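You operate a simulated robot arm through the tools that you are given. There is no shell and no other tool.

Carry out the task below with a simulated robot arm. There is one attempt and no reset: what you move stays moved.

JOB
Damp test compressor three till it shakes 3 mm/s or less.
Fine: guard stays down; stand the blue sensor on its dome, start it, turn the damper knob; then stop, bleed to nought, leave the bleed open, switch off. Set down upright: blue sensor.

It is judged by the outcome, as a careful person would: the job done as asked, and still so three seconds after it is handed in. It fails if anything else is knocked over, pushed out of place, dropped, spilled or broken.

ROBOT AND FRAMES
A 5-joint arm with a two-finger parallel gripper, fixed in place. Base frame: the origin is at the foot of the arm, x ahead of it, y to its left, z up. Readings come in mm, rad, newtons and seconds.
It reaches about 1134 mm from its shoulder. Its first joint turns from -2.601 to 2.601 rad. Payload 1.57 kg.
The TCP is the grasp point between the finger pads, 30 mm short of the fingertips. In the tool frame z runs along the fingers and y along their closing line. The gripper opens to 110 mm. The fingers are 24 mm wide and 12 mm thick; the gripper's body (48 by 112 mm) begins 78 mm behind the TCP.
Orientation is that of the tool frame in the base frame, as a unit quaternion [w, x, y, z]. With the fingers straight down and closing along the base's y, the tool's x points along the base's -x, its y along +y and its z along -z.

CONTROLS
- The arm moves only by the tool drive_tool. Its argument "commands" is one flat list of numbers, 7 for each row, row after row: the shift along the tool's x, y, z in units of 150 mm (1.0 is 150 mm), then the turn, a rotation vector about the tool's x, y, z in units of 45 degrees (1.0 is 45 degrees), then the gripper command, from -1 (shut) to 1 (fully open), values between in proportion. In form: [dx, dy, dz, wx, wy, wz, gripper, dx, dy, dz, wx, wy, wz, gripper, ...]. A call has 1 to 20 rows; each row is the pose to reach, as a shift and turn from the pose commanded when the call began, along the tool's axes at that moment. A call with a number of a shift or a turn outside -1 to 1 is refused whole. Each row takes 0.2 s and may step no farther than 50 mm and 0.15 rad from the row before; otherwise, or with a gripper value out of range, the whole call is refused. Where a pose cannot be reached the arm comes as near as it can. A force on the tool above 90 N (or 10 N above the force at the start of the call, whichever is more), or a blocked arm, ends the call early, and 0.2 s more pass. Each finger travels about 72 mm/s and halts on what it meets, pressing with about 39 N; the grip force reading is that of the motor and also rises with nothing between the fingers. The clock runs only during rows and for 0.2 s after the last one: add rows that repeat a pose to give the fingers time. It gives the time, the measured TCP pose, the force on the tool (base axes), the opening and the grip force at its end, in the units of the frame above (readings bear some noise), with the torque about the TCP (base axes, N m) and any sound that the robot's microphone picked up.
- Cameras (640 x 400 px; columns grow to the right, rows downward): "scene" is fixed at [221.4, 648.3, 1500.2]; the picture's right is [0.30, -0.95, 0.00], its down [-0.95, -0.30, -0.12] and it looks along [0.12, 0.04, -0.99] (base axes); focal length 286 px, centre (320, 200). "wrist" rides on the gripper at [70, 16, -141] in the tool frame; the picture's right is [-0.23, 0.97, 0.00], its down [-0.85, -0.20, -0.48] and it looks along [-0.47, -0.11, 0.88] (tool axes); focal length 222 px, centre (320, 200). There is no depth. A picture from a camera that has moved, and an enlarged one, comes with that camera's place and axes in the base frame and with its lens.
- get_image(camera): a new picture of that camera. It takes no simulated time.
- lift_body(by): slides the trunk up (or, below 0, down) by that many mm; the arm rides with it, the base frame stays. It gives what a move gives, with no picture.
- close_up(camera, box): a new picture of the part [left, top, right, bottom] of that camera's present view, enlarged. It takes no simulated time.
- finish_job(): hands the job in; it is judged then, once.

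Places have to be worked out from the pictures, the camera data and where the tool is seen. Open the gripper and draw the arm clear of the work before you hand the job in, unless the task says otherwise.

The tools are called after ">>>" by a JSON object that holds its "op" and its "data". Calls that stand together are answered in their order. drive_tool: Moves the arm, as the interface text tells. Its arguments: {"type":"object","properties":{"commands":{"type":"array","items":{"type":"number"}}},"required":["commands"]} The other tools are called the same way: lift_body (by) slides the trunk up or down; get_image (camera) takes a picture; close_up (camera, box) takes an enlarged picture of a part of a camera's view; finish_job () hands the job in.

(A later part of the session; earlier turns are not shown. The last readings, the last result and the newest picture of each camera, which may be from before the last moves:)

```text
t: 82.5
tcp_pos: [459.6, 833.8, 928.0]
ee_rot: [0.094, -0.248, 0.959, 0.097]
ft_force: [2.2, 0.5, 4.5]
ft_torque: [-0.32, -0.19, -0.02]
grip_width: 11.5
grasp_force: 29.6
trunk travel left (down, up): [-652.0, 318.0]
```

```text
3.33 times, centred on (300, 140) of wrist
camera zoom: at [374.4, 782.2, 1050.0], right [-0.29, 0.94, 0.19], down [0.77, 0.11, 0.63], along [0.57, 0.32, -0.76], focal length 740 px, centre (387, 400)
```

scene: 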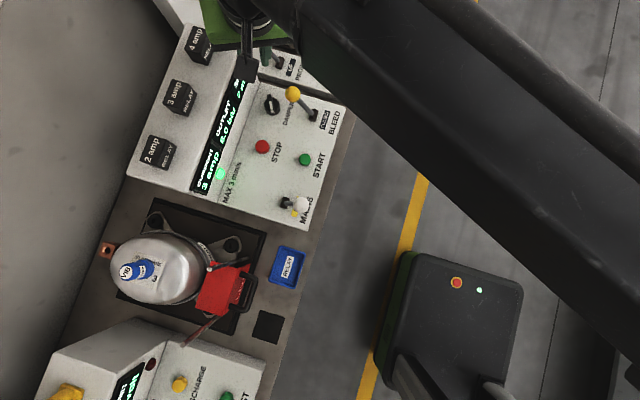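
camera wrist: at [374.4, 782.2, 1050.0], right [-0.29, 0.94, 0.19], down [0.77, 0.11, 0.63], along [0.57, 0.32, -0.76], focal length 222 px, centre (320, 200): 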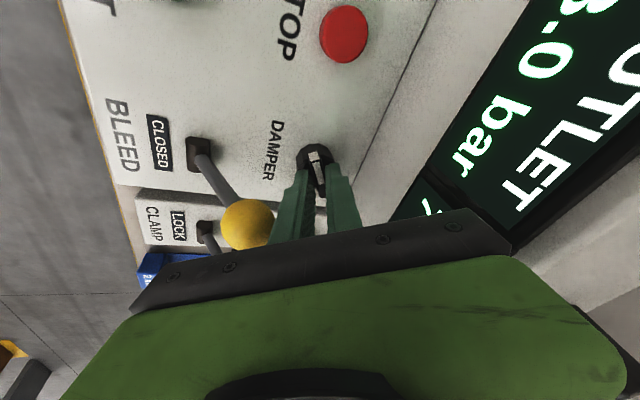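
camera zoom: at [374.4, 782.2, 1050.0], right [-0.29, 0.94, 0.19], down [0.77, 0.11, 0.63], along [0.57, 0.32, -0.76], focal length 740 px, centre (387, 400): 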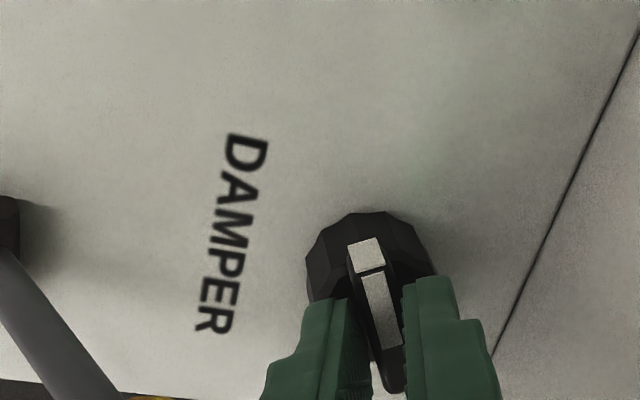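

The bar is held (11.5 mm), with my axis ~6 mm off the knob centre along the bar. I turn 20° clockwise (orbiting slightly to match the knob centre) and look at the result.

>>> {"op": "drive_tool", "data": {"commands": [0.0003, -0.0047, 0, 0, 0, 0.148, -1, 0.0012, -0.0093, 0, 0, 0, 0.296, -1, 0.0024, -0.0137, 0, 0, 0, 0.444, -1, 0.0024, -0.0137, 0, 0, 0, 0.444, -1]}}

>>> {"op": "get_image", "data": {"camera": "wrist"}}

>>> {"op": "close_up", "data": {"camera": "wrist", "box": [220, 80, 380, 200]}}

>>> {"op": "get_image", "data": {"camera": "scene"}}

```text
t: 83.5
tcp_pos: [461.1, 834.3, 927.2]
ee_rot: [0.076, -0.077, 0.988, 0.113]
ft_force: [4.7, 20.8, 18.4]
ft_torque: [0.31, -0.47, 0.03]
grip_width: 12.3
grasp_force: 29.5
trunk travel left (down, up): [-652.0, 318.0]
```

```text
taken
camera wrist: at [371.1, 806.0, 1055.6], right [0.06, 0.97, 0.24], down [0.81, -0.19, 0.56], along [0.59, 0.17, -0.79], focal length 222 px, centre (320, 200)
```

wrist: 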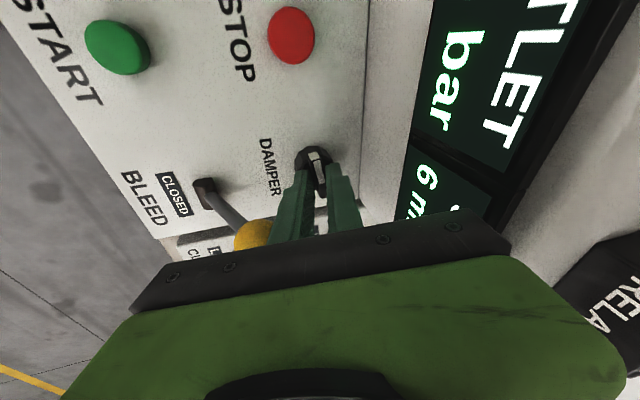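

```text
3.33 times, centred on (300, 140) of wrist
camera zoom: at [371.1, 806.0, 1055.6], right [0.06, 0.97, 0.24], down [0.81, -0.19, 0.56], along [0.59, 0.17, -0.79], focal length 740 px, centre (387, 400)
```

zoom: 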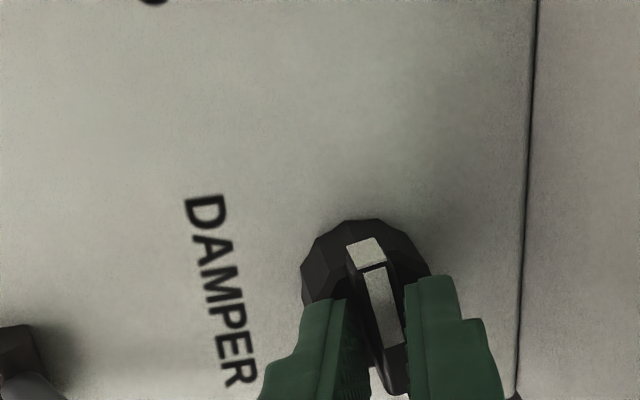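

```text
taken
```

scene: 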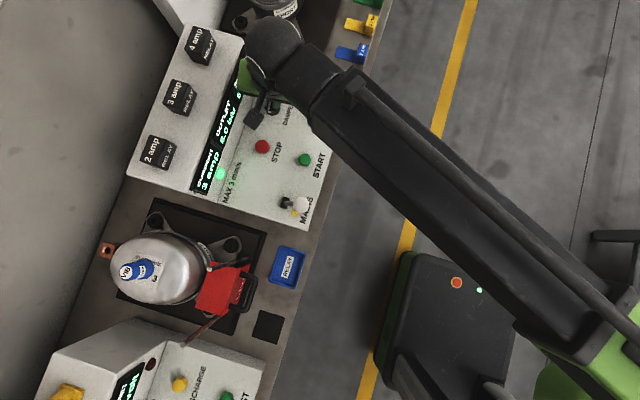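

SHAKE fell from 7 to 6, so clockwise is right. There's ~20 N side load, so I open, recentre over the knob and regrip.

>>> {"op": "drive_tool", "data": {"commands": [0, 0, 0, 0, 0, 0, -0.7, 0, 0, 0, 0, 0, 0, -0.636, 0, 0, 0, 0, 0, 0, -0.636]}}

>>> {"op": "close_up", "data": {"camera": "wrist", "box": [220, 80, 380, 200]}}

>>> {"op": "close_up", "data": {"camera": "wrist", "box": [380, 0, 640, 260]}}

```text
t: 84.2
tcp_pos: [459.9, 830.7, 927.0]
ee_rot: [0.076, -0.078, 0.988, 0.112]
ft_force: [-4.2, 0.4, 3.3]
ft_torque: [-0.14, 0.01, -0.08]
grip_width: 18.9
grasp_force: 0.1
trunk travel left (down, up): [-652.0, 318.0]
```

```text
3.33 times, centred on (300, 140) of wrist
camera zoom: at [371.0, 804.8, 1055.4], right [0.06, 0.97, 0.24], down [0.81, -0.19, 0.56], along [0.59, 0.16, -0.79], focal length 740 px, centre (387, 400)
```

zoom: 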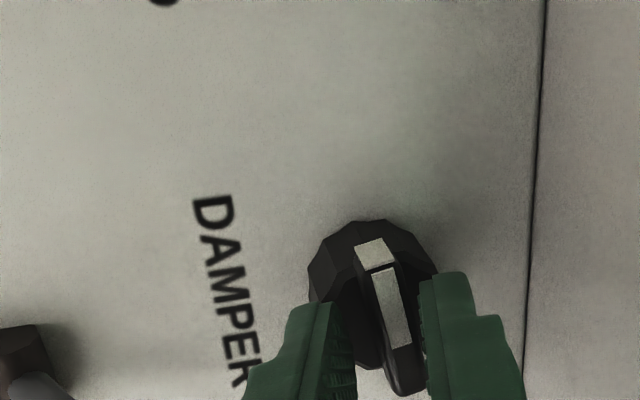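

```text
1.54 times, centred on (510, 130) of wrist
camera zoom: at [371.0, 804.8, 1055.4], right [0.06, 0.97, 0.24], down [0.81, -0.19, 0.56], along [0.59, 0.16, -0.79], focal length 342 px, centre (28, 308)
```

zoom: 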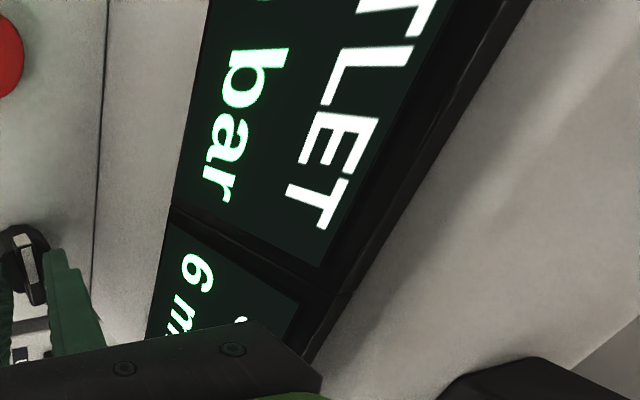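

The bar sits slightly toward the right finger; I shift +5 mm along tool x and +2 mm along tool y, regrip, and turn another 25° clockwise.

>>> {"op": "drive_tool", "data": {"commands": [0.033, 0.0133, 0, 0, 0, 0, -0.636, 0.033, 0.0133, 0, 0, 0, 0, -0.636, 0.033, 0.0133, 0, 0, 0, 0, -0.8, 0.033, 0.0133, 0, 0, 0, 0, -1, 0.033, 0.0133, 0, 0, 0, 0, -1]}}

>>> {"op": "close_up", "data": {"camera": "wrist", "box": [220, 80, 380, 200]}}

```text
t: 85.5
tcp_pos: [455.8, 833.8, 928.0]
ee_rot: [0.075, -0.078, 0.988, 0.111]
ft_force: [1.1, -0.8, 0.6]
ft_torque: [-0.38, 0.04, 0.0]
grip_width: 12.3
grasp_force: 29.3
trunk travel left (down, up): [-652.0, 318.0]
```

```text
3.33 times, centred on (300, 140) of wrist
camera zoom: at [366.6, 806.2, 1055.2], right [0.06, 0.97, 0.24], down [0.81, -0.19, 0.56], along [0.59, 0.16, -0.79], focal length 740 px, centre (387, 400)
```

zoom: 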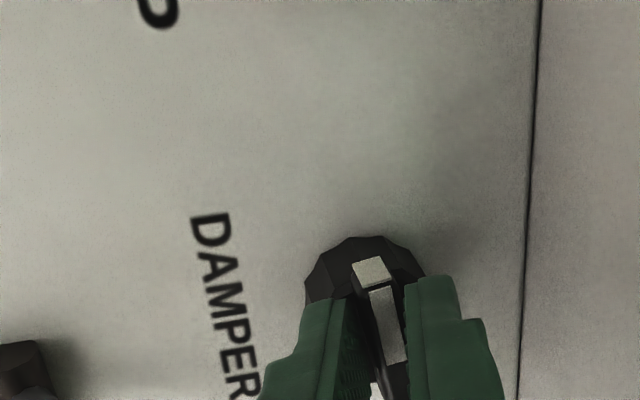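

Gripped with almost no side load. I turn 30° clockwise in small rows.

>>> {"op": "drive_tool", "data": {"commands": [0, 0, 0, 0, 0, 0.13, -1, 0, 0, 0, 0, 0, 0.26, -1, 0, 0, 0, 0, 0, 0.4, -1, 0, 0, 0, 0, 0, 0.53, -1, 0, 0, 0, 0, 0, 0.667, -1, 0, 0, 0, 0, 0, 0.667, -1]}}

>>> {"op": "get_image", "data": {"camera": "wrist"}}

>>> {"op": "close_up", "data": {"camera": "wrist", "box": [220, 80, 380, 200]}}

>>> {"op": "close_up", "data": {"camera": "scene", "box": [180, 40, 280, 200]}}

```text
t: 86.8
tcp_pos: [456.2, 835.7, 927.4]
ee_rot: [0.044, 0.181, 0.974, 0.132]
ft_force: [6.5, 33.8, 25.1]
ft_torque: [0.4, -0.43, 0.28]
grip_width: 12.4
grasp_force: 29.1
trunk travel left (down, up): [-652.0, 318.0]
```

```text
taken
camera wrist: at [377.7, 841.4, 1065.2], right [0.54, 0.79, 0.27], down [0.66, -0.61, 0.44], along [0.51, -0.06, -0.86], focal length 222 px, centre (320, 200)
```

wrist: 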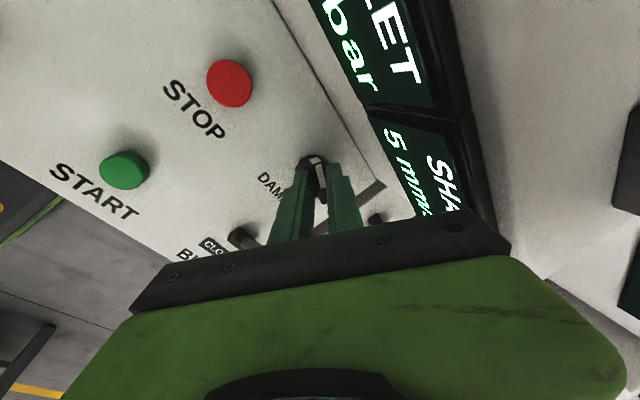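

```text
3.33 times, centred on (300, 140) of wrist
camera zoom: at [377.7, 841.4, 1065.2], right [0.54, 0.79, 0.27], down [0.66, -0.61, 0.44], along [0.51, -0.06, -0.86], focal length 740 px, centre (387, 400)
```

zoom: 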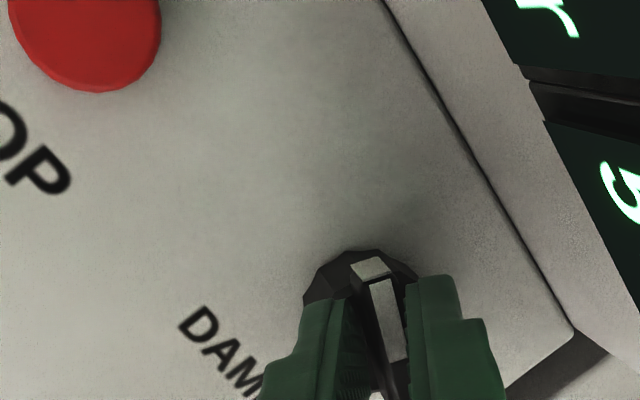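

```text
2.50 times, centred on (230, 120) of scene
camera zoom: at [221.4, 648.3, 1500.2], right [0.3, -0.95, 0.0], down [-0.95, -0.3, -0.12], along [0.12, 0.04, -0.99], focal length 716 px, centre (545, 400)
```

zoom: 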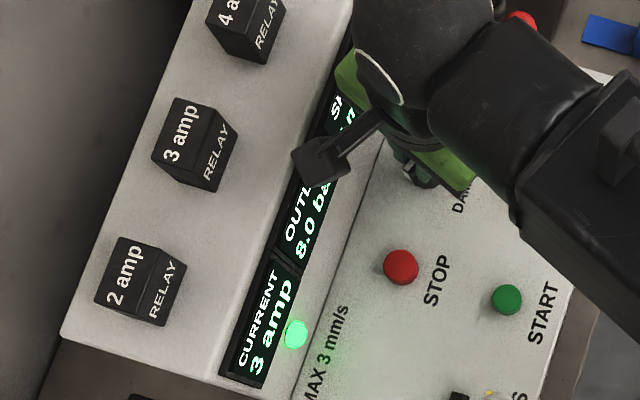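

SHAKE is now 5 mm/s. I open to relieve the side load and look to recentre.

>>> {"op": "drive_tool", "data": {"commands": [0, 0, 0, 0, 0, 0, -0.7, 0, 0, 0, 0, 0, 0, -0.636, 0, 0, 0, 0, 0, 0, -0.636]}}

>>> {"op": "close_up", "data": {"camera": "wrist", "box": [220, 80, 380, 200]}}

```text
t: 87.7
tcp_pos: [456.1, 835.2, 927.1]
ee_rot: [0.045, 0.18, 0.974, 0.131]
ft_force: [5.1, 35.2, 24.8]
ft_torque: [0.77, -0.14, 0.25]
grip_width: 13.2
grasp_force: 0.1
trunk travel left (down, up): [-652.0, 318.0]
```

```text
3.33 times, centred on (300, 140) of wrist
camera zoom: at [377.5, 841.1, 1065.1], right [0.54, 0.79, 0.27], down [0.66, -0.6, 0.44], along [0.52, -0.06, -0.86], focal length 740 px, centre (387, 400)
```

zoom: 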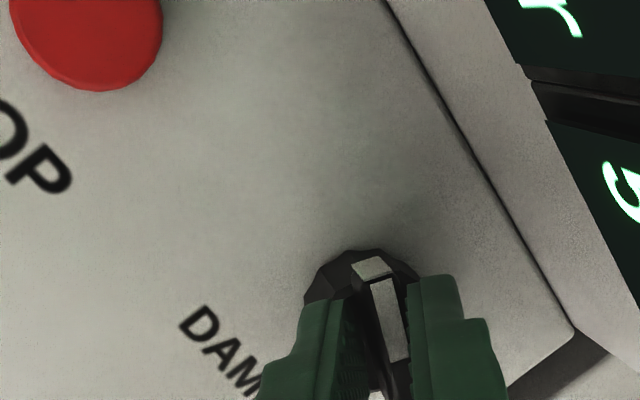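

The fingers did not open fully and a ~35 N side load remains, so something is pinched. I check the bleed lever and surroundings before moving.

>>> {"op": "close_up", "data": {"camera": "scene", "box": [220, 50, 340, 140]}}

>>> {"op": "close_up", "data": {"camera": "wrist", "box": [160, 130, 460, 280]}}

```text
4.44 times, centred on (280, 95) of scene
camera zoom: at [221.4, 648.3, 1500.2], right [0.3, -0.95, 0.0], down [-0.95, -0.3, -0.12], along [0.12, 0.04, -0.99], focal length 1272 px, centre (498, 667)
```

zoom: 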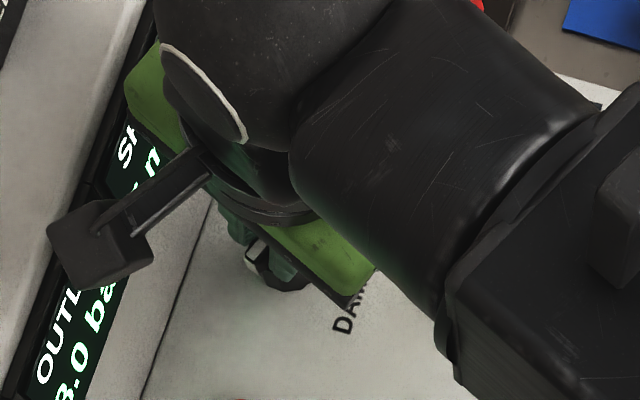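

```text
2.13 times, centred on (310, 205) of wrist
camera zoom: at [377.5, 841.1, 1065.1], right [0.54, 0.79, 0.27], down [0.66, -0.6, 0.44], along [0.52, -0.06, -0.86], focal length 474 px, centre (341, 189)
```

zoom: 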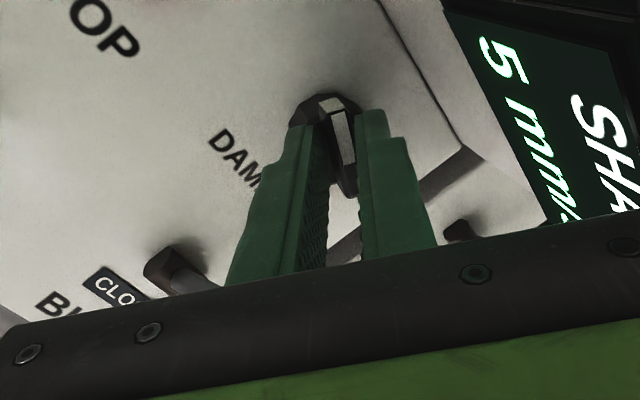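

BLEED still reads CLOSED; the load seems to be the right finger against the bar. I shift 2.5 mm along +tool y while commanding open.

>>> {"op": "drive_tool", "data": {"commands": [0, 0.008, 0, 0, 0, 0, -0.636, 0, 0.0167, 0, 0, 0, 0, -0.636, 0, 0.0167, 0, 0, 0, 0, -0.636]}}

>>> {"op": "close_up", "data": {"camera": "wrist", "box": [220, 80, 380, 200]}}

```text
t: 88.5
tcp_pos: [458.4, 832.0, 925.9]
ee_rot: [0.043, 0.181, 0.975, 0.124]
ft_force: [-0.8, -1.8, 3.1]
ft_torque: [-0.1, -0.02, -0.02]
grip_width: 20.7
grasp_force: 0.2
trunk travel left (down, up): [-652.0, 318.0]
```

```text
3.33 times, centred on (300, 140) of wrist
camera zoom: at [379.2, 839.9, 1064.7], right [0.54, 0.8, 0.26], down [0.66, -0.6, 0.44], along [0.51, -0.07, -0.86], focal length 740 px, centre (387, 400)
```

zoom: 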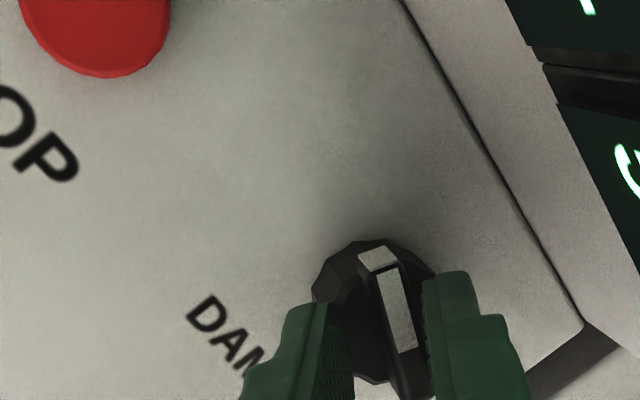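

Released, load gone. I recentre (+4 mm x, +2.5 mm y in tool axes) and regrip.

>>> {"op": "drive_tool", "data": {"commands": [0.027, 0.017, 0, 0, 0, 0, -0.636, 0.027, 0.017, 0, 0, 0, 0, -0.636, 0.027, 0.017, 0, 0, 0, 0, -0.8, 0.027, 0.017, 0, 0, 0, 0, -1, 0.027, 0.017, 0, 0, 0, 0, -1]}}

>>> {"op": "close_up", "data": {"camera": "wrist", "box": [220, 80, 380, 200]}}

```text
t: 89.7
tcp_pos: [453.7, 837.7, 927.7]
ee_rot: [0.044, 0.18, 0.974, 0.127]
ft_force: [-6.5, -17.2, -3.9]
ft_torque: [-0.7, 0.16, -0.17]
grip_width: 12.4
grasp_force: 29.3
trunk travel left (down, up): [-652.0, 318.0]
```

```text
3.33 times, centred on (300, 140) of wrist
camera zoom: at [375.7, 843.9, 1065.6], right [0.54, 0.8, 0.27], down [0.67, -0.6, 0.44], along [0.51, -0.06, -0.86], focal length 740 px, centre (387, 400)
```

zoom: 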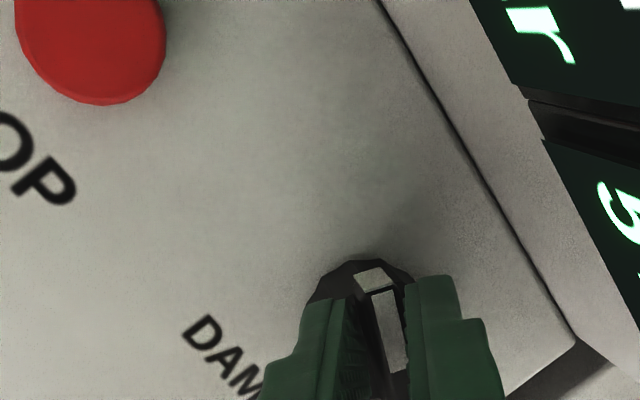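

Gripped; the present −17 N preload should cancel the build-up from turning. I turn a further 30° clockwise.

>>> {"op": "drive_tool", "data": {"commands": [0, 0, 0, 0, 0, 0.13, -1, 0, 0, 0, 0, 0, 0.26, -1, 0, 0, 0, 0, 0, 0.4, -1, 0, 0, 0, 0, 0, 0.53, -1, 0, 0, 0, 0, 0, 0.667, -1, 0, 0, 0, 0, 0, 0.667, -1]}}

>>> {"op": "get_image", "data": {"camera": "wrist"}}

>>> {"op": "close_up", "data": {"camera": "wrist", "box": [220, 80, 380, 200]}}

>>> {"op": "get_image", "data": {"camera": "scene"}}

```text
t: 91.0
tcp_pos: [455.3, 840.5, 927.9]
ee_rot: [0.009, 0.426, 0.894, 0.139]
ft_force: [17.4, 23.8, 33.2]
ft_torque: [0.1, -1.02, 0.24]
grip_width: 12.1
grasp_force: 29.3
trunk travel left (down, up): [-652.0, 318.0]
```

```text
taken
camera wrist: at [404.8, 869.2, 1075.8], right [0.89, 0.41, 0.23], down [0.33, -0.89, 0.32], along [0.33, -0.21, -0.92], focal length 222 px, centre (320, 200)
```

wrist: 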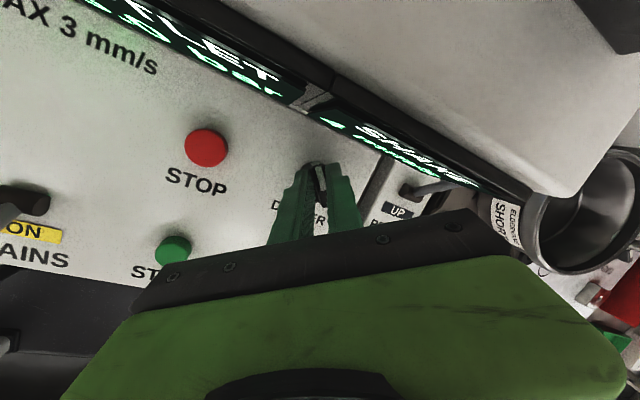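

```text
3.33 times, centred on (300, 140) of wrist
camera zoom: at [404.8, 869.2, 1075.8], right [0.89, 0.41, 0.23], down [0.33, -0.89, 0.32], along [0.33, -0.21, -0.92], focal length 740 px, centre (387, 400)
```

zoom: 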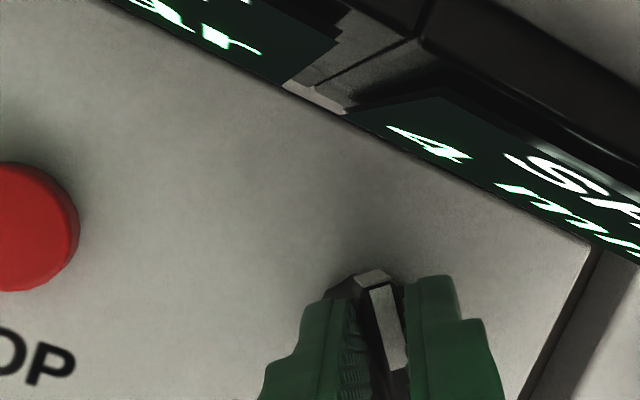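

```text
taken
```

scene: 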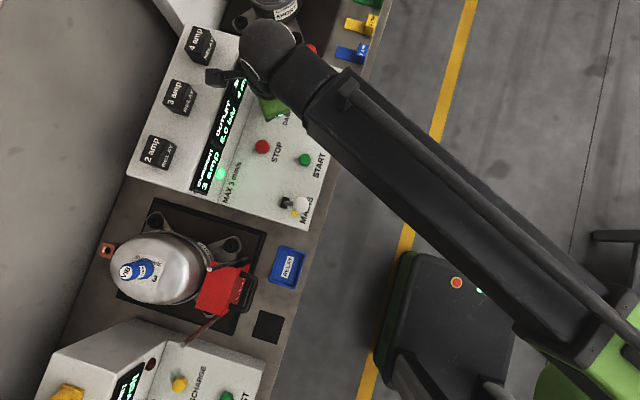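

SHAKE reads 4 mm/s. The load is along +tool y, so I continue 24° clockwise while shifting ~5 mm along +tool y to relieve it.

>>> {"op": "drive_tool", "data": {"commands": [0, 0.0135, 0, 0, 0, 0.0, -1, 0, 0.022, 0, 0, 0, 0.13, -1, 0, 0.027, 0, 0, 0, 0.26, -1, 0, 0.031, 0, 0, 0, 0.4, -1, 0, 0.035, 0, 0, 0, 0.53, -1, 0, 0.035, 0, 0, 0, 0.53, -1]}}

>>> {"op": "get_image", "data": {"camera": "wrist"}}

>>> {"op": "close_up", "data": {"camera": "wrist", "box": [220, 80, 380, 200]}}

>>> {"op": "close_up", "data": {"camera": "scene", "box": [180, 40, 280, 200]}}

```text
t: 92.5
tcp_pos: [459.7, 842.4, 928.3]
ee_rot: [-0.019, 0.603, 0.786, 0.137]
ft_force: [17.2, 12.2, 27.4]
ft_torque: [-0.15, -0.44, 0.06]
grip_width: 11.7
grasp_force: 29.1
trunk travel left (down, up): [-652.0, 318.0]
```

```text
taken
camera wrist: at [437.1, 877.1, 1081.0], right [0.99, 0.02, 0.14], down [-0.02, -0.97, 0.26], along [0.14, -0.26, -0.96], focal length 222 px, centre (320, 200)
```

wrist: 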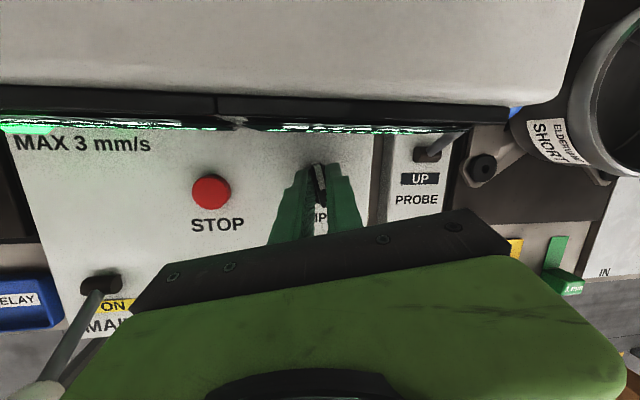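

```text
3.33 times, centred on (300, 140) of wrist
camera zoom: at [437.1, 877.1, 1081.0], right [0.99, 0.02, 0.14], down [-0.02, -0.97, 0.26], along [0.14, -0.26, -0.96], focal length 740 px, centre (387, 400)
```

zoom: 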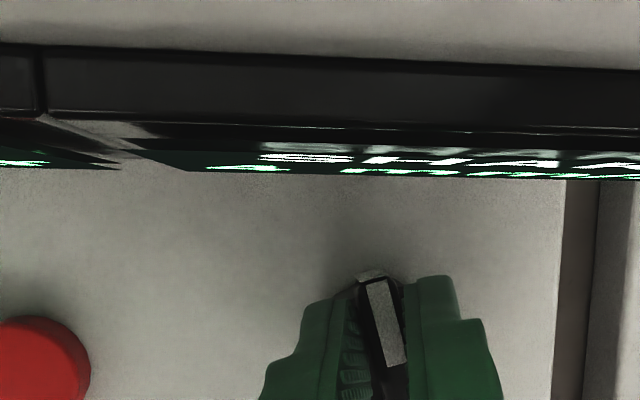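

```text
2.50 times, centred on (230, 120) of scene
camera zoom: at [221.4, 648.3, 1500.2], right [0.3, -0.95, 0.0], down [-0.95, -0.3, -0.12], along [0.12, 0.04, -0.99], focal length 716 px, centre (545, 400)
```

zoom: 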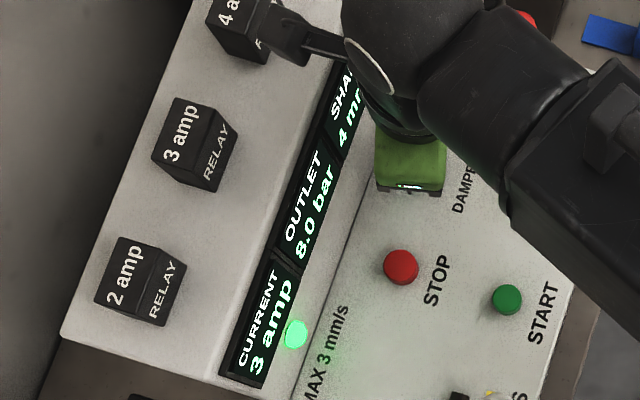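

Display reads 4 mm/s still (pointer about 104° round now). I continue another 26° with small relief shift.

>>> {"op": "drive_tool", "data": {"commands": [0.003, 0.01, 0, 0, 0, 0.05, -1, 0.005, 0.018, 0, 0, 0, 0.18, -1, 0.006, 0.024, 0, 0, 0, 0.31, -1, 0.007, 0.03, 0, 0, 0, 0.44, -1, 0.007, 0.033, 0, 0, 0, 0.57, -1, 0.007, 0.033, 0, 0, 0, 0.57, -1]}}

>>> {"op": "get_image", "data": {"camera": "wrist"}}

>>> {"op": "close_up", "data": {"camera": "scene", "box": [180, 40, 280, 200]}}

```text
t: 93.8
tcp_pos: [463.3, 842.3, 928.3]
ee_rot: [-0.047, 0.763, 0.633, 0.125]
ft_force: [2.3, -23.2, 0.3]
ft_torque: [-0.22, 0.22, -0.08]
grip_width: 10.7
grasp_force: 28.0
trunk travel left (down, up): [-652.0, 318.0]
```

```text
taken
camera wrist: at [472.3, 872.3, 1083.3], right [0.91, -0.41, 0.03], down [-0.4, -0.89, 0.23], along [-0.07, -0.22, -0.97], focal length 222 px, centre (320, 200)
```

wrist: 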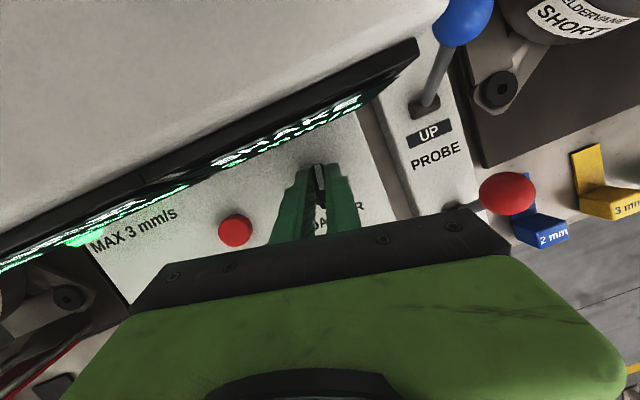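

```text
2.50 times, centred on (230, 120) of scene
camera zoom: at [221.4, 648.3, 1500.2], right [0.3, -0.95, 0.0], down [-0.95, -0.3, -0.12], along [0.12, 0.04, -0.99], focal length 716 px, centre (545, 400)
```

zoom: 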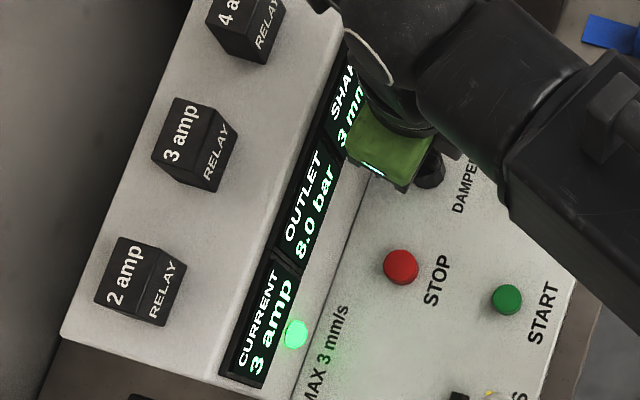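

SHAKE now reads 3 mm/s. To be safely under rounding I turn ~22° further, relieving along −tool x slightly.

>>> {"op": "drive_tool", "data": {"commands": [-0.01, 0.002, 0, 0, 0, 0.08, -1, -0.014, 0.005, 0, 0, 0, 0.2, -1, -0.018, 0.008, 0, 0, 0, 0.33, -1, -0.02, 0.01, 0, 0, 0, 0.48, -1, -0.02, 0.01, 0, 0, 0, 0.48, -1]}}

>>> {"op": "get_image", "data": {"camera": "wrist"}}

>>> {"op": "close_up", "data": {"camera": "scene", "box": [180, 40, 280, 200]}}

```text
t: 95.0
tcp_pos: [464.7, 842.7, 927.7]
ee_rot: [-0.062, 0.805, 0.577, 0.121]
ft_force: [-21.2, 24.3, 16.5]
ft_torque: [1.13, 0.74, 0.0]
grip_width: 10.5
grasp_force: 27.8
out of reach, approached as far as the arm can: row 2, 3, 4, 5
trunk travel left (down, up): [-652.0, 318.0]
```

```text
taken
camera wrist: at [483.6, 865.9, 1083.6], right [0.85, -0.53, -0.02], down [-0.51, -0.83, 0.22], along [-0.14, -0.18, -0.97], focal length 222 px, centre (320, 200)
```

wrist: 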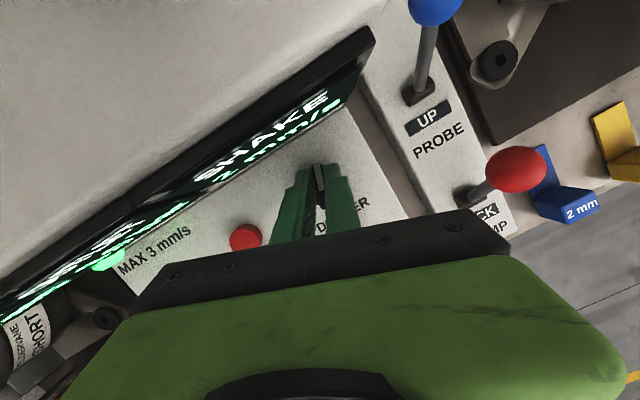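

```text
2.50 times, centred on (230, 120) of scene
camera zoom: at [221.4, 648.3, 1500.2], right [0.3, -0.95, 0.0], down [-0.95, -0.3, -0.12], along [0.12, 0.04, -0.99], focal length 716 px, centre (545, 400)
```

zoom: 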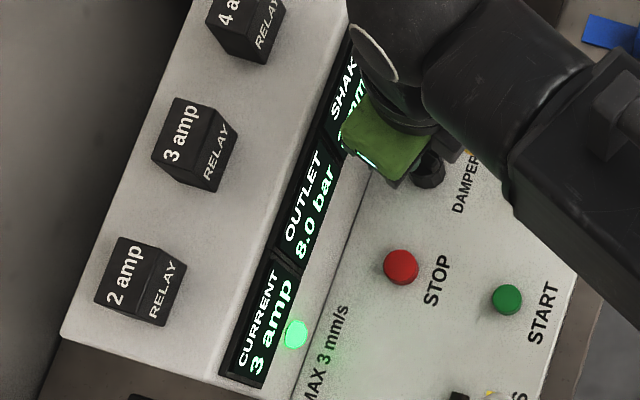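

The turn stopped partway (end of what the arm can do), but I read the SHAKE display up close.

>>> {"op": "close_up", "data": {"camera": "wrist", "box": [180, 60, 380, 200]}}

>>> {"op": "close_up", "data": {"camera": "scene", "box": [210, 55, 260, 115]}}

```text
2.86 times, centred on (280, 130) of wrist
camera zoom: at [483.6, 865.9, 1083.6], right [0.85, -0.53, -0.02], down [-0.51, -0.83, 0.22], along [-0.14, -0.18, -0.97], focal length 635 px, centre (434, 400)
```

zoom: 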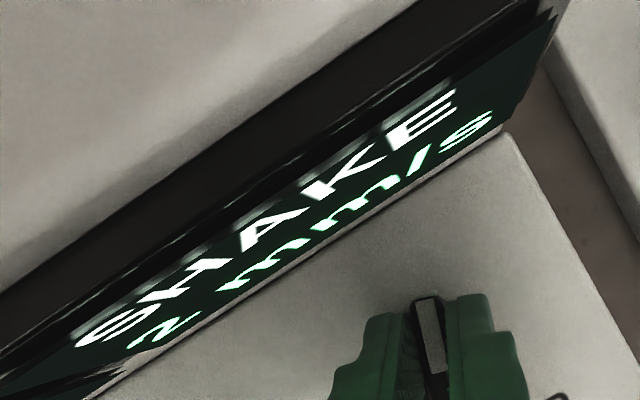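

```text
6.67 times, centred on (235, 85) of scene
camera zoom: at [221.4, 648.3, 1500.2], right [0.3, -0.95, 0.0], down [-0.95, -0.3, -0.12], along [0.12, 0.04, -0.99], focal length 1908 px, centre (887, 967)
```

zoom: 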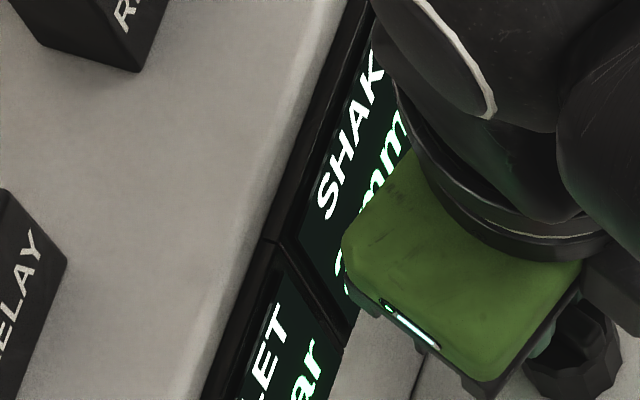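

SHAKE reads 2 mm/s. I relieve the side load (−2 mm tool y), open, and check before lifting off.

>>> {"op": "drive_tool", "data": {"commands": [0.005, -0.012, 0, 0, 0, 0, -1, 0.005, -0.012, 0, 0, 0, 0, -0.7, 0.005, -0.012, 0, 0, 0, 0, -0.6, 0.005, -0.012, 0, 0, 0, 0, -0.6]}}

>>> {"op": "close_up", "data": {"camera": "wrist", "box": [180, 60, 380, 200]}}

```text
t: 96.0
tcp_pos: [467.9, 838.6, 926.0]
ee_rot: [-0.059, 0.805, 0.577, 0.12]
ft_force: [-0.5, -0.5, 0.9]
ft_torque: [-0.01, -0.01, 0.01]
grip_width: 21.8
grasp_force: 0.0
trunk travel left (down, up): [-652.0, 318.0]
```

```text
2.86 times, centred on (280, 130) of wrist
camera zoom: at [487.0, 864.6, 1082.4], right [0.85, -0.53, -0.02], down [-0.51, -0.83, 0.23], along [-0.13, -0.18, -0.97], focal length 635 px, centre (434, 400)
```

zoom: 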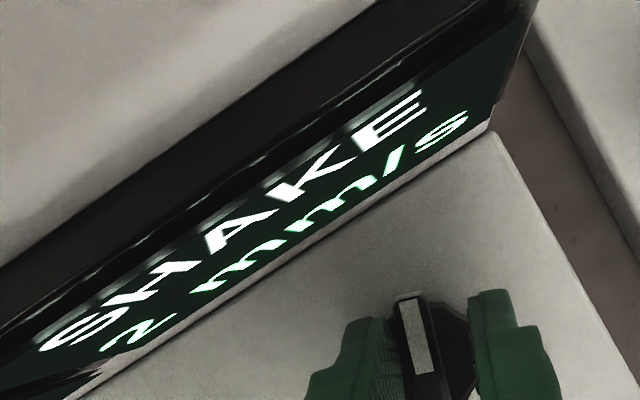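

Released with no load and still 2 mm/s. I lift off 130 mm and start unwinding the spin with closed fingers, heading for STOP.

>>> {"op": "lift_body", "data": {"by": 130}}

>>> {"op": "drive_tool", "data": {"commands": [0, 0, 0, 0, 0, -0.14, -0.8, 0, 0, 0, 0, 0, -0.28, -1, 0, 0, 0, 0, 0, -0.42, -1, 0, 0, 0, 0, 0, -0.42, -1]}}

>>> {"op": "drive_tool", "data": {"commands": [-0.017, -0.163, -0.026, 0.0066, 0.0037, -0.027, -1, -0.034, -0.326, -0.052, 0.013, 0.0073, -0.054, -1, -0.052, -0.49, -0.078, 0.02, 0.011, -0.082, -1, -0.069, -0.653, -0.104, 0.0265, 0.0147, -0.109, -1, -0.069, -0.653, -0.104, 0.0265, 0.0147, -0.109, -1]}}

>>> {"op": "get_image", "data": {"camera": "wrist"}}

>>> {"op": "get_image", "data": {"camera": "scene"}}

```text
t: 97.6
tcp_pos: [468.5, 840.4, 1057.2]
ee_rot: [-0.06, 0.806, 0.577, 0.12]
ft_force: [-0.7, -0.2, 0.4]
ft_torque: [-0.01, -0.05, 0.02]
grip_width: 22.0
grasp_force: 0.2
trunk travel left (down, up): [-782.0, 188.0]
```

```text
t: 98.6
tcp_pos: [468.6, 839.9, 1057.0]
ee_rot: [-0.04, 0.699, 0.702, 0.129]
ft_force: [0.7, 0.0, 0.0]
ft_torque: [0.02, -0.02, 0.02]
grip_width: 0.0
grasp_force: 21.4
trunk travel left (down, up): [-782.0, 188.0]
```

```text
t: 99.8
tcp_pos: [369.8, 827.6, 1057.4]
ee_rot: [-0.045, 0.668, 0.732, 0.127]
ft_force: [0.3, -0.2, 0.0]
ft_torque: [0.03, 0.01, -0.01]
grip_width: 0.0
grasp_force: 21.5
trunk travel left (down, up): [-782.0, 188.0]
```

```text
taken
camera wrist: at [364.2, 860.9, 1211.8], right [0.99, -0.15, 0.07], down [-0.16, -0.96, 0.23], along [0.03, -0.24, -0.97], focal length 222 px, centre (320, 200)
```

wrist: 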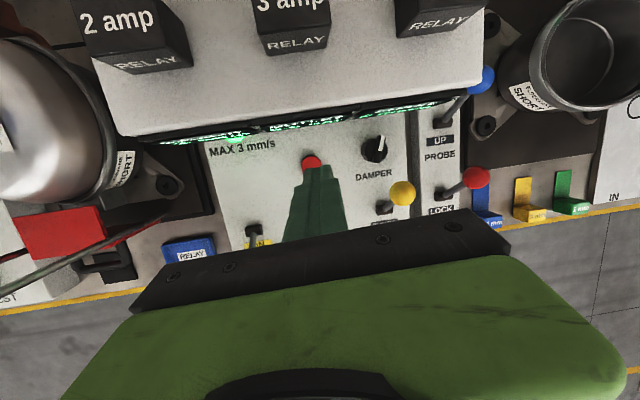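

```text
taken
```

scene: 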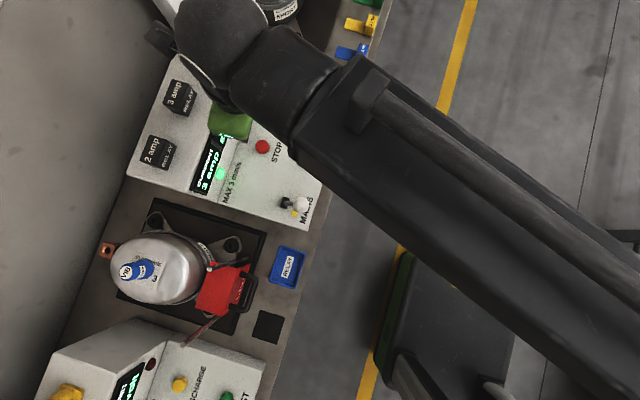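

The tip is aimed at STOP ≈ (372, 835). I lower toward it and press in small steps.

>>> {"op": "lift_body", "data": {"by": -138}}

>>> {"op": "get_image", "data": {"camera": "wrist"}}

>>> {"op": "get_image", "data": {"camera": "scene"}}

```text
t: 101.5
tcp_pos: [370.4, 827.1, 918.0]
ee_rot: [-0.045, 0.669, 0.731, 0.126]
ft_force: [-0.6, -0.4, 0.4]
ft_torque: [-0.02, -0.03, -0.04]
grip_width: 0.2
grasp_force: 21.2
trunk travel left (down, up): [-644.0, 326.0]
```

```text
taken
camera wrist: at [364.2, 860.8, 1074.0], right [0.99, -0.15, 0.07], down [-0.16, -0.96, 0.23], along [0.03, -0.24, -0.97], focal length 222 px, centre (320, 200)
```

wrist: 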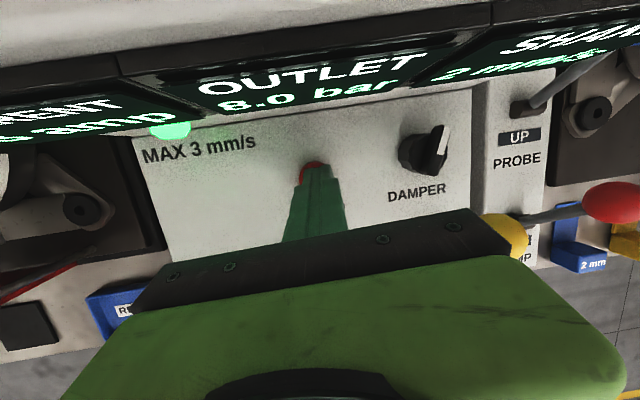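

```text
taken
```

scene: 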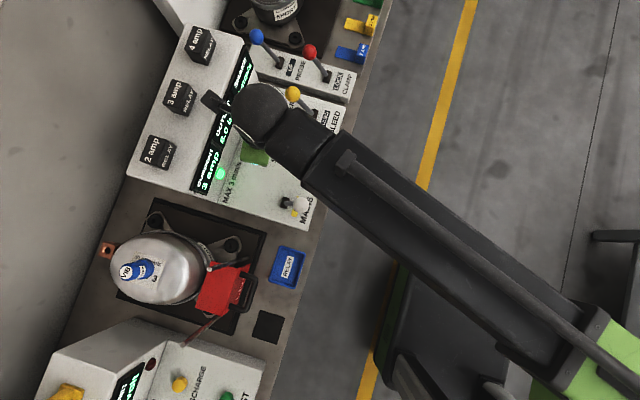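

Everything is aligned; SHAKE 2 mm/s, OUTLET 8.0 bar. Press STOP.

>>> {"op": "lift_body", "data": {"by": -8}}

>>> {"op": "lift_body", "data": {"by": -4}}

>>> {"op": "get_image", "data": {"camera": "wrist"}}

```text
t: 102.0
tcp_pos: [370.6, 828.2, 911.8]
ee_rot: [-0.046, 0.668, 0.732, 0.127]
ft_force: [0.2, 0.1, 2.0]
ft_torque: [-0.01, -0.02, -0.01]
grip_width: 0.1
grasp_force: 21.4
trunk travel left (down, up): [-636.0, 334.0]
heard: click
```

```text
t: 102.6
tcp_pos: [370.4, 828.4, 908.8]
ee_rot: [-0.045, 0.668, 0.732, 0.128]
ft_force: [1.3, 1.6, 12.1]
ft_torque: [0.05, 0.03, 0.0]
grip_width: 0.0
grasp_force: 21.2
trunk travel left (down, up): [-632.0, 338.0]
```

```text
taken
camera wrist: at [363.9, 860.3, 1062.8], right [0.99, -0.15, 0.07], down [-0.16, -0.96, 0.23], along [0.03, -0.24, -0.97], focal length 222 px, centre (320, 200)
```

wrist: 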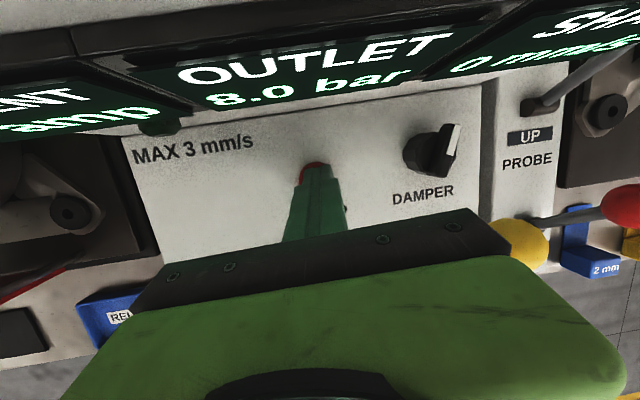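

Stopped (SHAKE 0, lamp off), OUTLET still 8.0 bar. I lift off and move behind (on the +y side of) the yellow BLEED ball with closed fingers.

>>> {"op": "lift_body", "data": {"by": 145}}

>>> {"op": "drive_tool", "data": {"commands": [-0.027, 0.183, 0.017, -0.008, -0.0044, 0.0335, -1, -0.054, 0.366, 0.034, -0.016, -0.0088, 0.067, -1, -0.082, 0.55, 0.052, -0.0245, -0.013, 0.1, -1, -0.109, 0.733, 0.069, -0.0327, -0.0175, 0.134, -1, -0.109, 0.733, 0.069, -0.0327, -0.0175, 0.134, -1]}}

>>> {"op": "get_image", "data": {"camera": "wrist"}}

>>> {"op": "close_up", "data": {"camera": "scene", "box": [180, 40, 340, 200]}}

```text
t: 104.3
tcp_pos: [368.7, 827.9, 1052.0]
ee_rot: [-0.045, 0.667, 0.732, 0.127]
ft_force: [0.0, 0.7, 0.4]
ft_torque: [0.01, -0.01, 0.04]
grip_width: 0.0
grasp_force: 21.7
trunk travel left (down, up): [-777.0, 193.0]
```

```text
t: 105.5
tcp_pos: [481.7, 821.6, 1052.1]
ee_rot: [-0.038, 0.707, 0.694, 0.129]
ft_force: [0.4, 0.5, 0.4]
ft_torque: [0.0, 0.02, 0.03]
grip_width: 0.0
grasp_force: 21.6
trunk travel left (down, up): [-777.0, 193.0]
```

```text
taken
camera wrist: at [480.4, 855.0, 1206.9], right [0.96, -0.25, 0.07], down [-0.26, -0.94, 0.23], along [0.01, -0.24, -0.97], focal length 222 px, centre (320, 200)
```

wrist: 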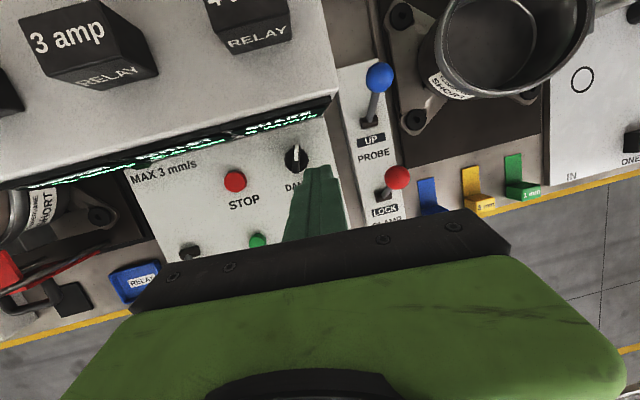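

```text
2.50 times, centred on (260, 120) of scene
camera zoom: at [221.4, 648.3, 1500.2], right [0.3, -0.95, 0.0], down [-0.95, -0.3, -0.12], along [0.12, 0.04, -0.99], focal length 716 px, centre (470, 400)
```

zoom: 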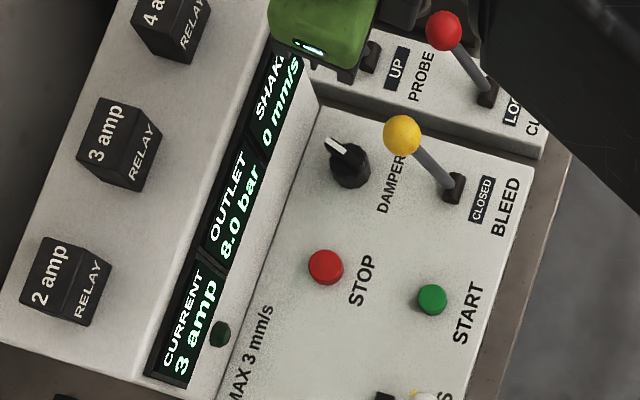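

Lever reads CLOSED, 8.0 bar. I lower so the closed fingers stand behind the ball, tips above the knob.

>>> {"op": "lift_body", "data": {"by": -80}}

>>> {"op": "close_up", "data": {"camera": "scene", "box": [220, 50, 340, 140]}}

>>> {"op": "get_image", "data": {"camera": "wrist"}}

```text
t: 106.7
tcp_pos: [481.6, 821.8, 971.3]
ee_rot: [-0.038, 0.706, 0.695, 0.129]
ft_force: [-0.1, -0.2, -0.1]
ft_torque: [0.0, 0.01, 0.0]
grip_width: 0.0
grasp_force: 21.3
trunk travel left (down, up): [-697.0, 273.0]
```

```text
4.44 times, centred on (280, 95) of scene
camera zoom: at [221.4, 648.3, 1500.2], right [0.3, -0.95, 0.0], down [-0.95, -0.3, -0.12], along [0.12, 0.04, -0.99], focal length 1272 px, centre (498, 667)
```

zoom: 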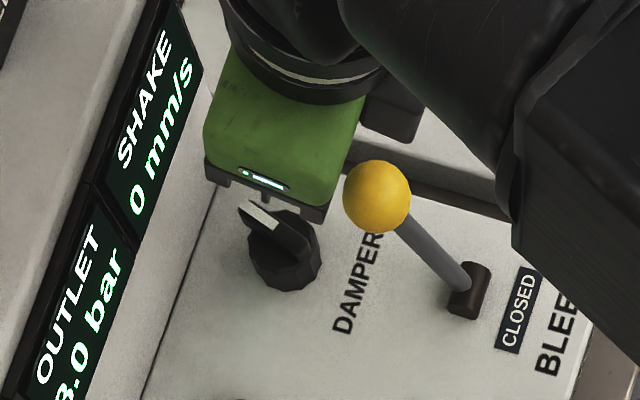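

```text
taken
camera wrist: at [480.4, 854.9, 1127.0], right [0.97, -0.25, 0.07], down [-0.26, -0.94, 0.23], along [0.01, -0.24, -0.97], focal length 222 px, centre (320, 200)
```

wrist: 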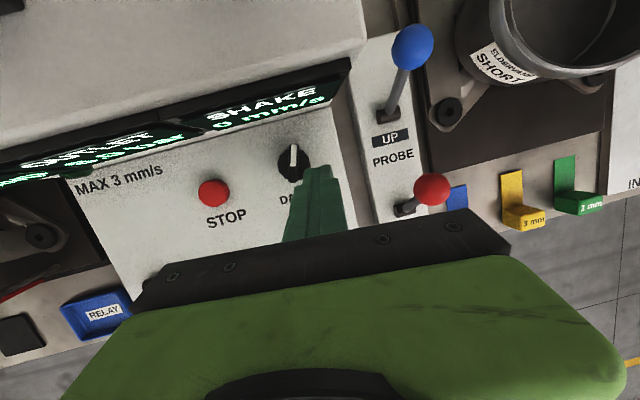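

The ball is just in front of the closed fingers. I lower the last 22 mm and draw the lever toward the front.

>>> {"op": "lift_body", "data": {"by": -22}}

>>> {"op": "drive_tool", "data": {"commands": [-0.0713, 0.0024, -0.017, -0.0019, -0.001, 0.0079, -1, -0.1425, 0.0048, -0.034, -0.0038, -0.002, 0.0157, -1, -0.2138, 0.007, -0.051, -0.0058, -0.003, 0.0236, -1, -0.285, 0.0095, -0.0685, -0.0077, -0.0041, 0.0315, -1, -0.3563, 0.012, -0.0856, -0.0096, -0.005, 0.0393, -1, -0.4275, 0.014, -0.103, -0.0115, -0.006, 0.0472, -1, -0.499, 0.0166, -0.12, -0.0135, -0.007, 0.055, -1, -0.57, 0.019, -0.137, -0.0154, -0.0082, 0.0629, -1, -0.57, 0.019, -0.137, -0.0154, -0.0082, 0.0629, -1]}}

>>> {"op": "close_up", "data": {"camera": "scene", "box": [180, 50, 340, 200]}}

>>> {"op": "get_image", "data": {"camera": "wrist"}}

```text
t: 107.3
tcp_pos: [482.4, 822.1, 950.7]
ee_rot: [-0.038, 0.707, 0.695, 0.129]
ft_force: [0.0, -0.8, -0.5]
ft_torque: [-0.03, 0.01, -0.01]
grip_width: 0.0
grasp_force: 21.1
trunk travel left (down, up): [-675.0, 295.0]
```

```text
t: 109.3
tcp_pos: [483.8, 733.9, 950.0]
ee_rot: [-0.034, 0.725, 0.675, 0.131]
ft_force: [-0.6, 0.9, 0.5]
ft_torque: [-0.03, -0.01, -0.01]
grip_width: 0.1
grasp_force: 21.4
trunk travel left (down, up): [-675.0, 295.0]
```

```text
2.67 times, centred on (260, 125) of scene
camera zoom: at [221.4, 648.3, 1500.2], right [0.3, -0.95, 0.0], down [-0.95, -0.3, -0.12], along [0.12, 0.04, -0.99], focal length 763 px, centre (480, 400)
```

zoom: 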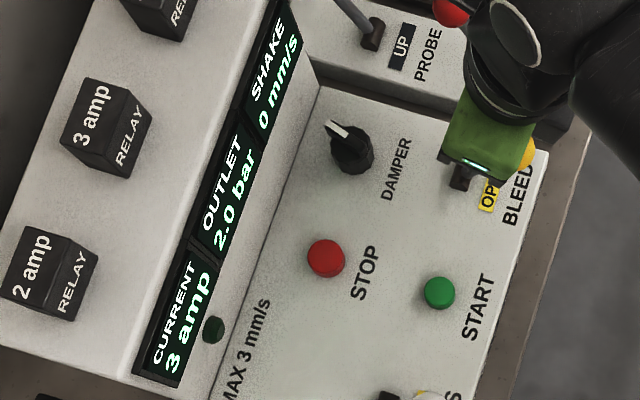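

```text
taken
camera wrist: at [482.9, 766.9, 1104.8], right [0.95, -0.3, 0.07], down [-0.31, -0.92, 0.23], along [-0.01, -0.24, -0.97], focal length 222 px, centre (320, 200)
```

wrist: 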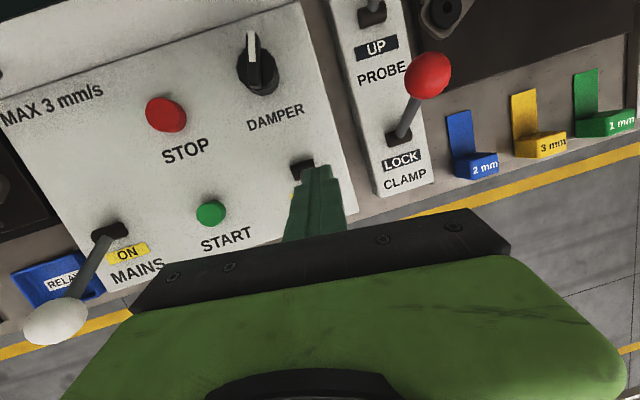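

BLEED reads OPEN and OUTLET is falling (2.0 bar). I lift clear and head to the front side of the MAINS lever while it bleeds.

>>> {"op": "lift_body", "data": {"by": 100}}

>>> {"op": "drive_tool", "data": {"commands": [-0.0615, -0.175, -0.038, 0.0077, 0.004, -0.0314, -1, -0.123, -0.35, -0.0765, 0.0154, 0.0083, -0.063, -1, -0.1845, -0.525, -0.115, 0.023, 0.0125, -0.094, -1, -0.246, -0.7, -0.153, 0.0308, 0.0166, -0.1257, -1, -0.246, -0.7, -0.153, 0.0308, 0.0166, -0.1257, -1]}}

>>> {"op": "get_image", "data": {"camera": "scene"}}

```text
t: 110.7
tcp_pos: [483.5, 733.5, 1049.7]
ee_rot: [-0.035, 0.725, 0.676, 0.13]
ft_force: [-0.2, 0.9, 0.1]
ft_torque: [0.03, 0.03, 0.03]
grip_width: 0.2
grasp_force: 21.1
trunk travel left (down, up): [-775.0, 195.0]
```

```text
t: 111.9
tcp_pos: [374.3, 700.2, 1049.7]
ee_rot: [-0.041, 0.689, 0.712, 0.128]
ft_force: [0.2, -0.3, -0.8]
ft_torque: [0.0, 0.01, 0.01]
grip_width: 0.0
grasp_force: 21.1
trunk travel left (down, up): [-775.0, 195.0]
```

```text
taken
```

scene: 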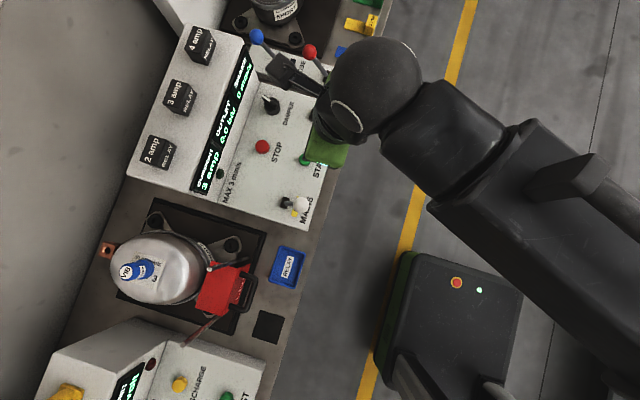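

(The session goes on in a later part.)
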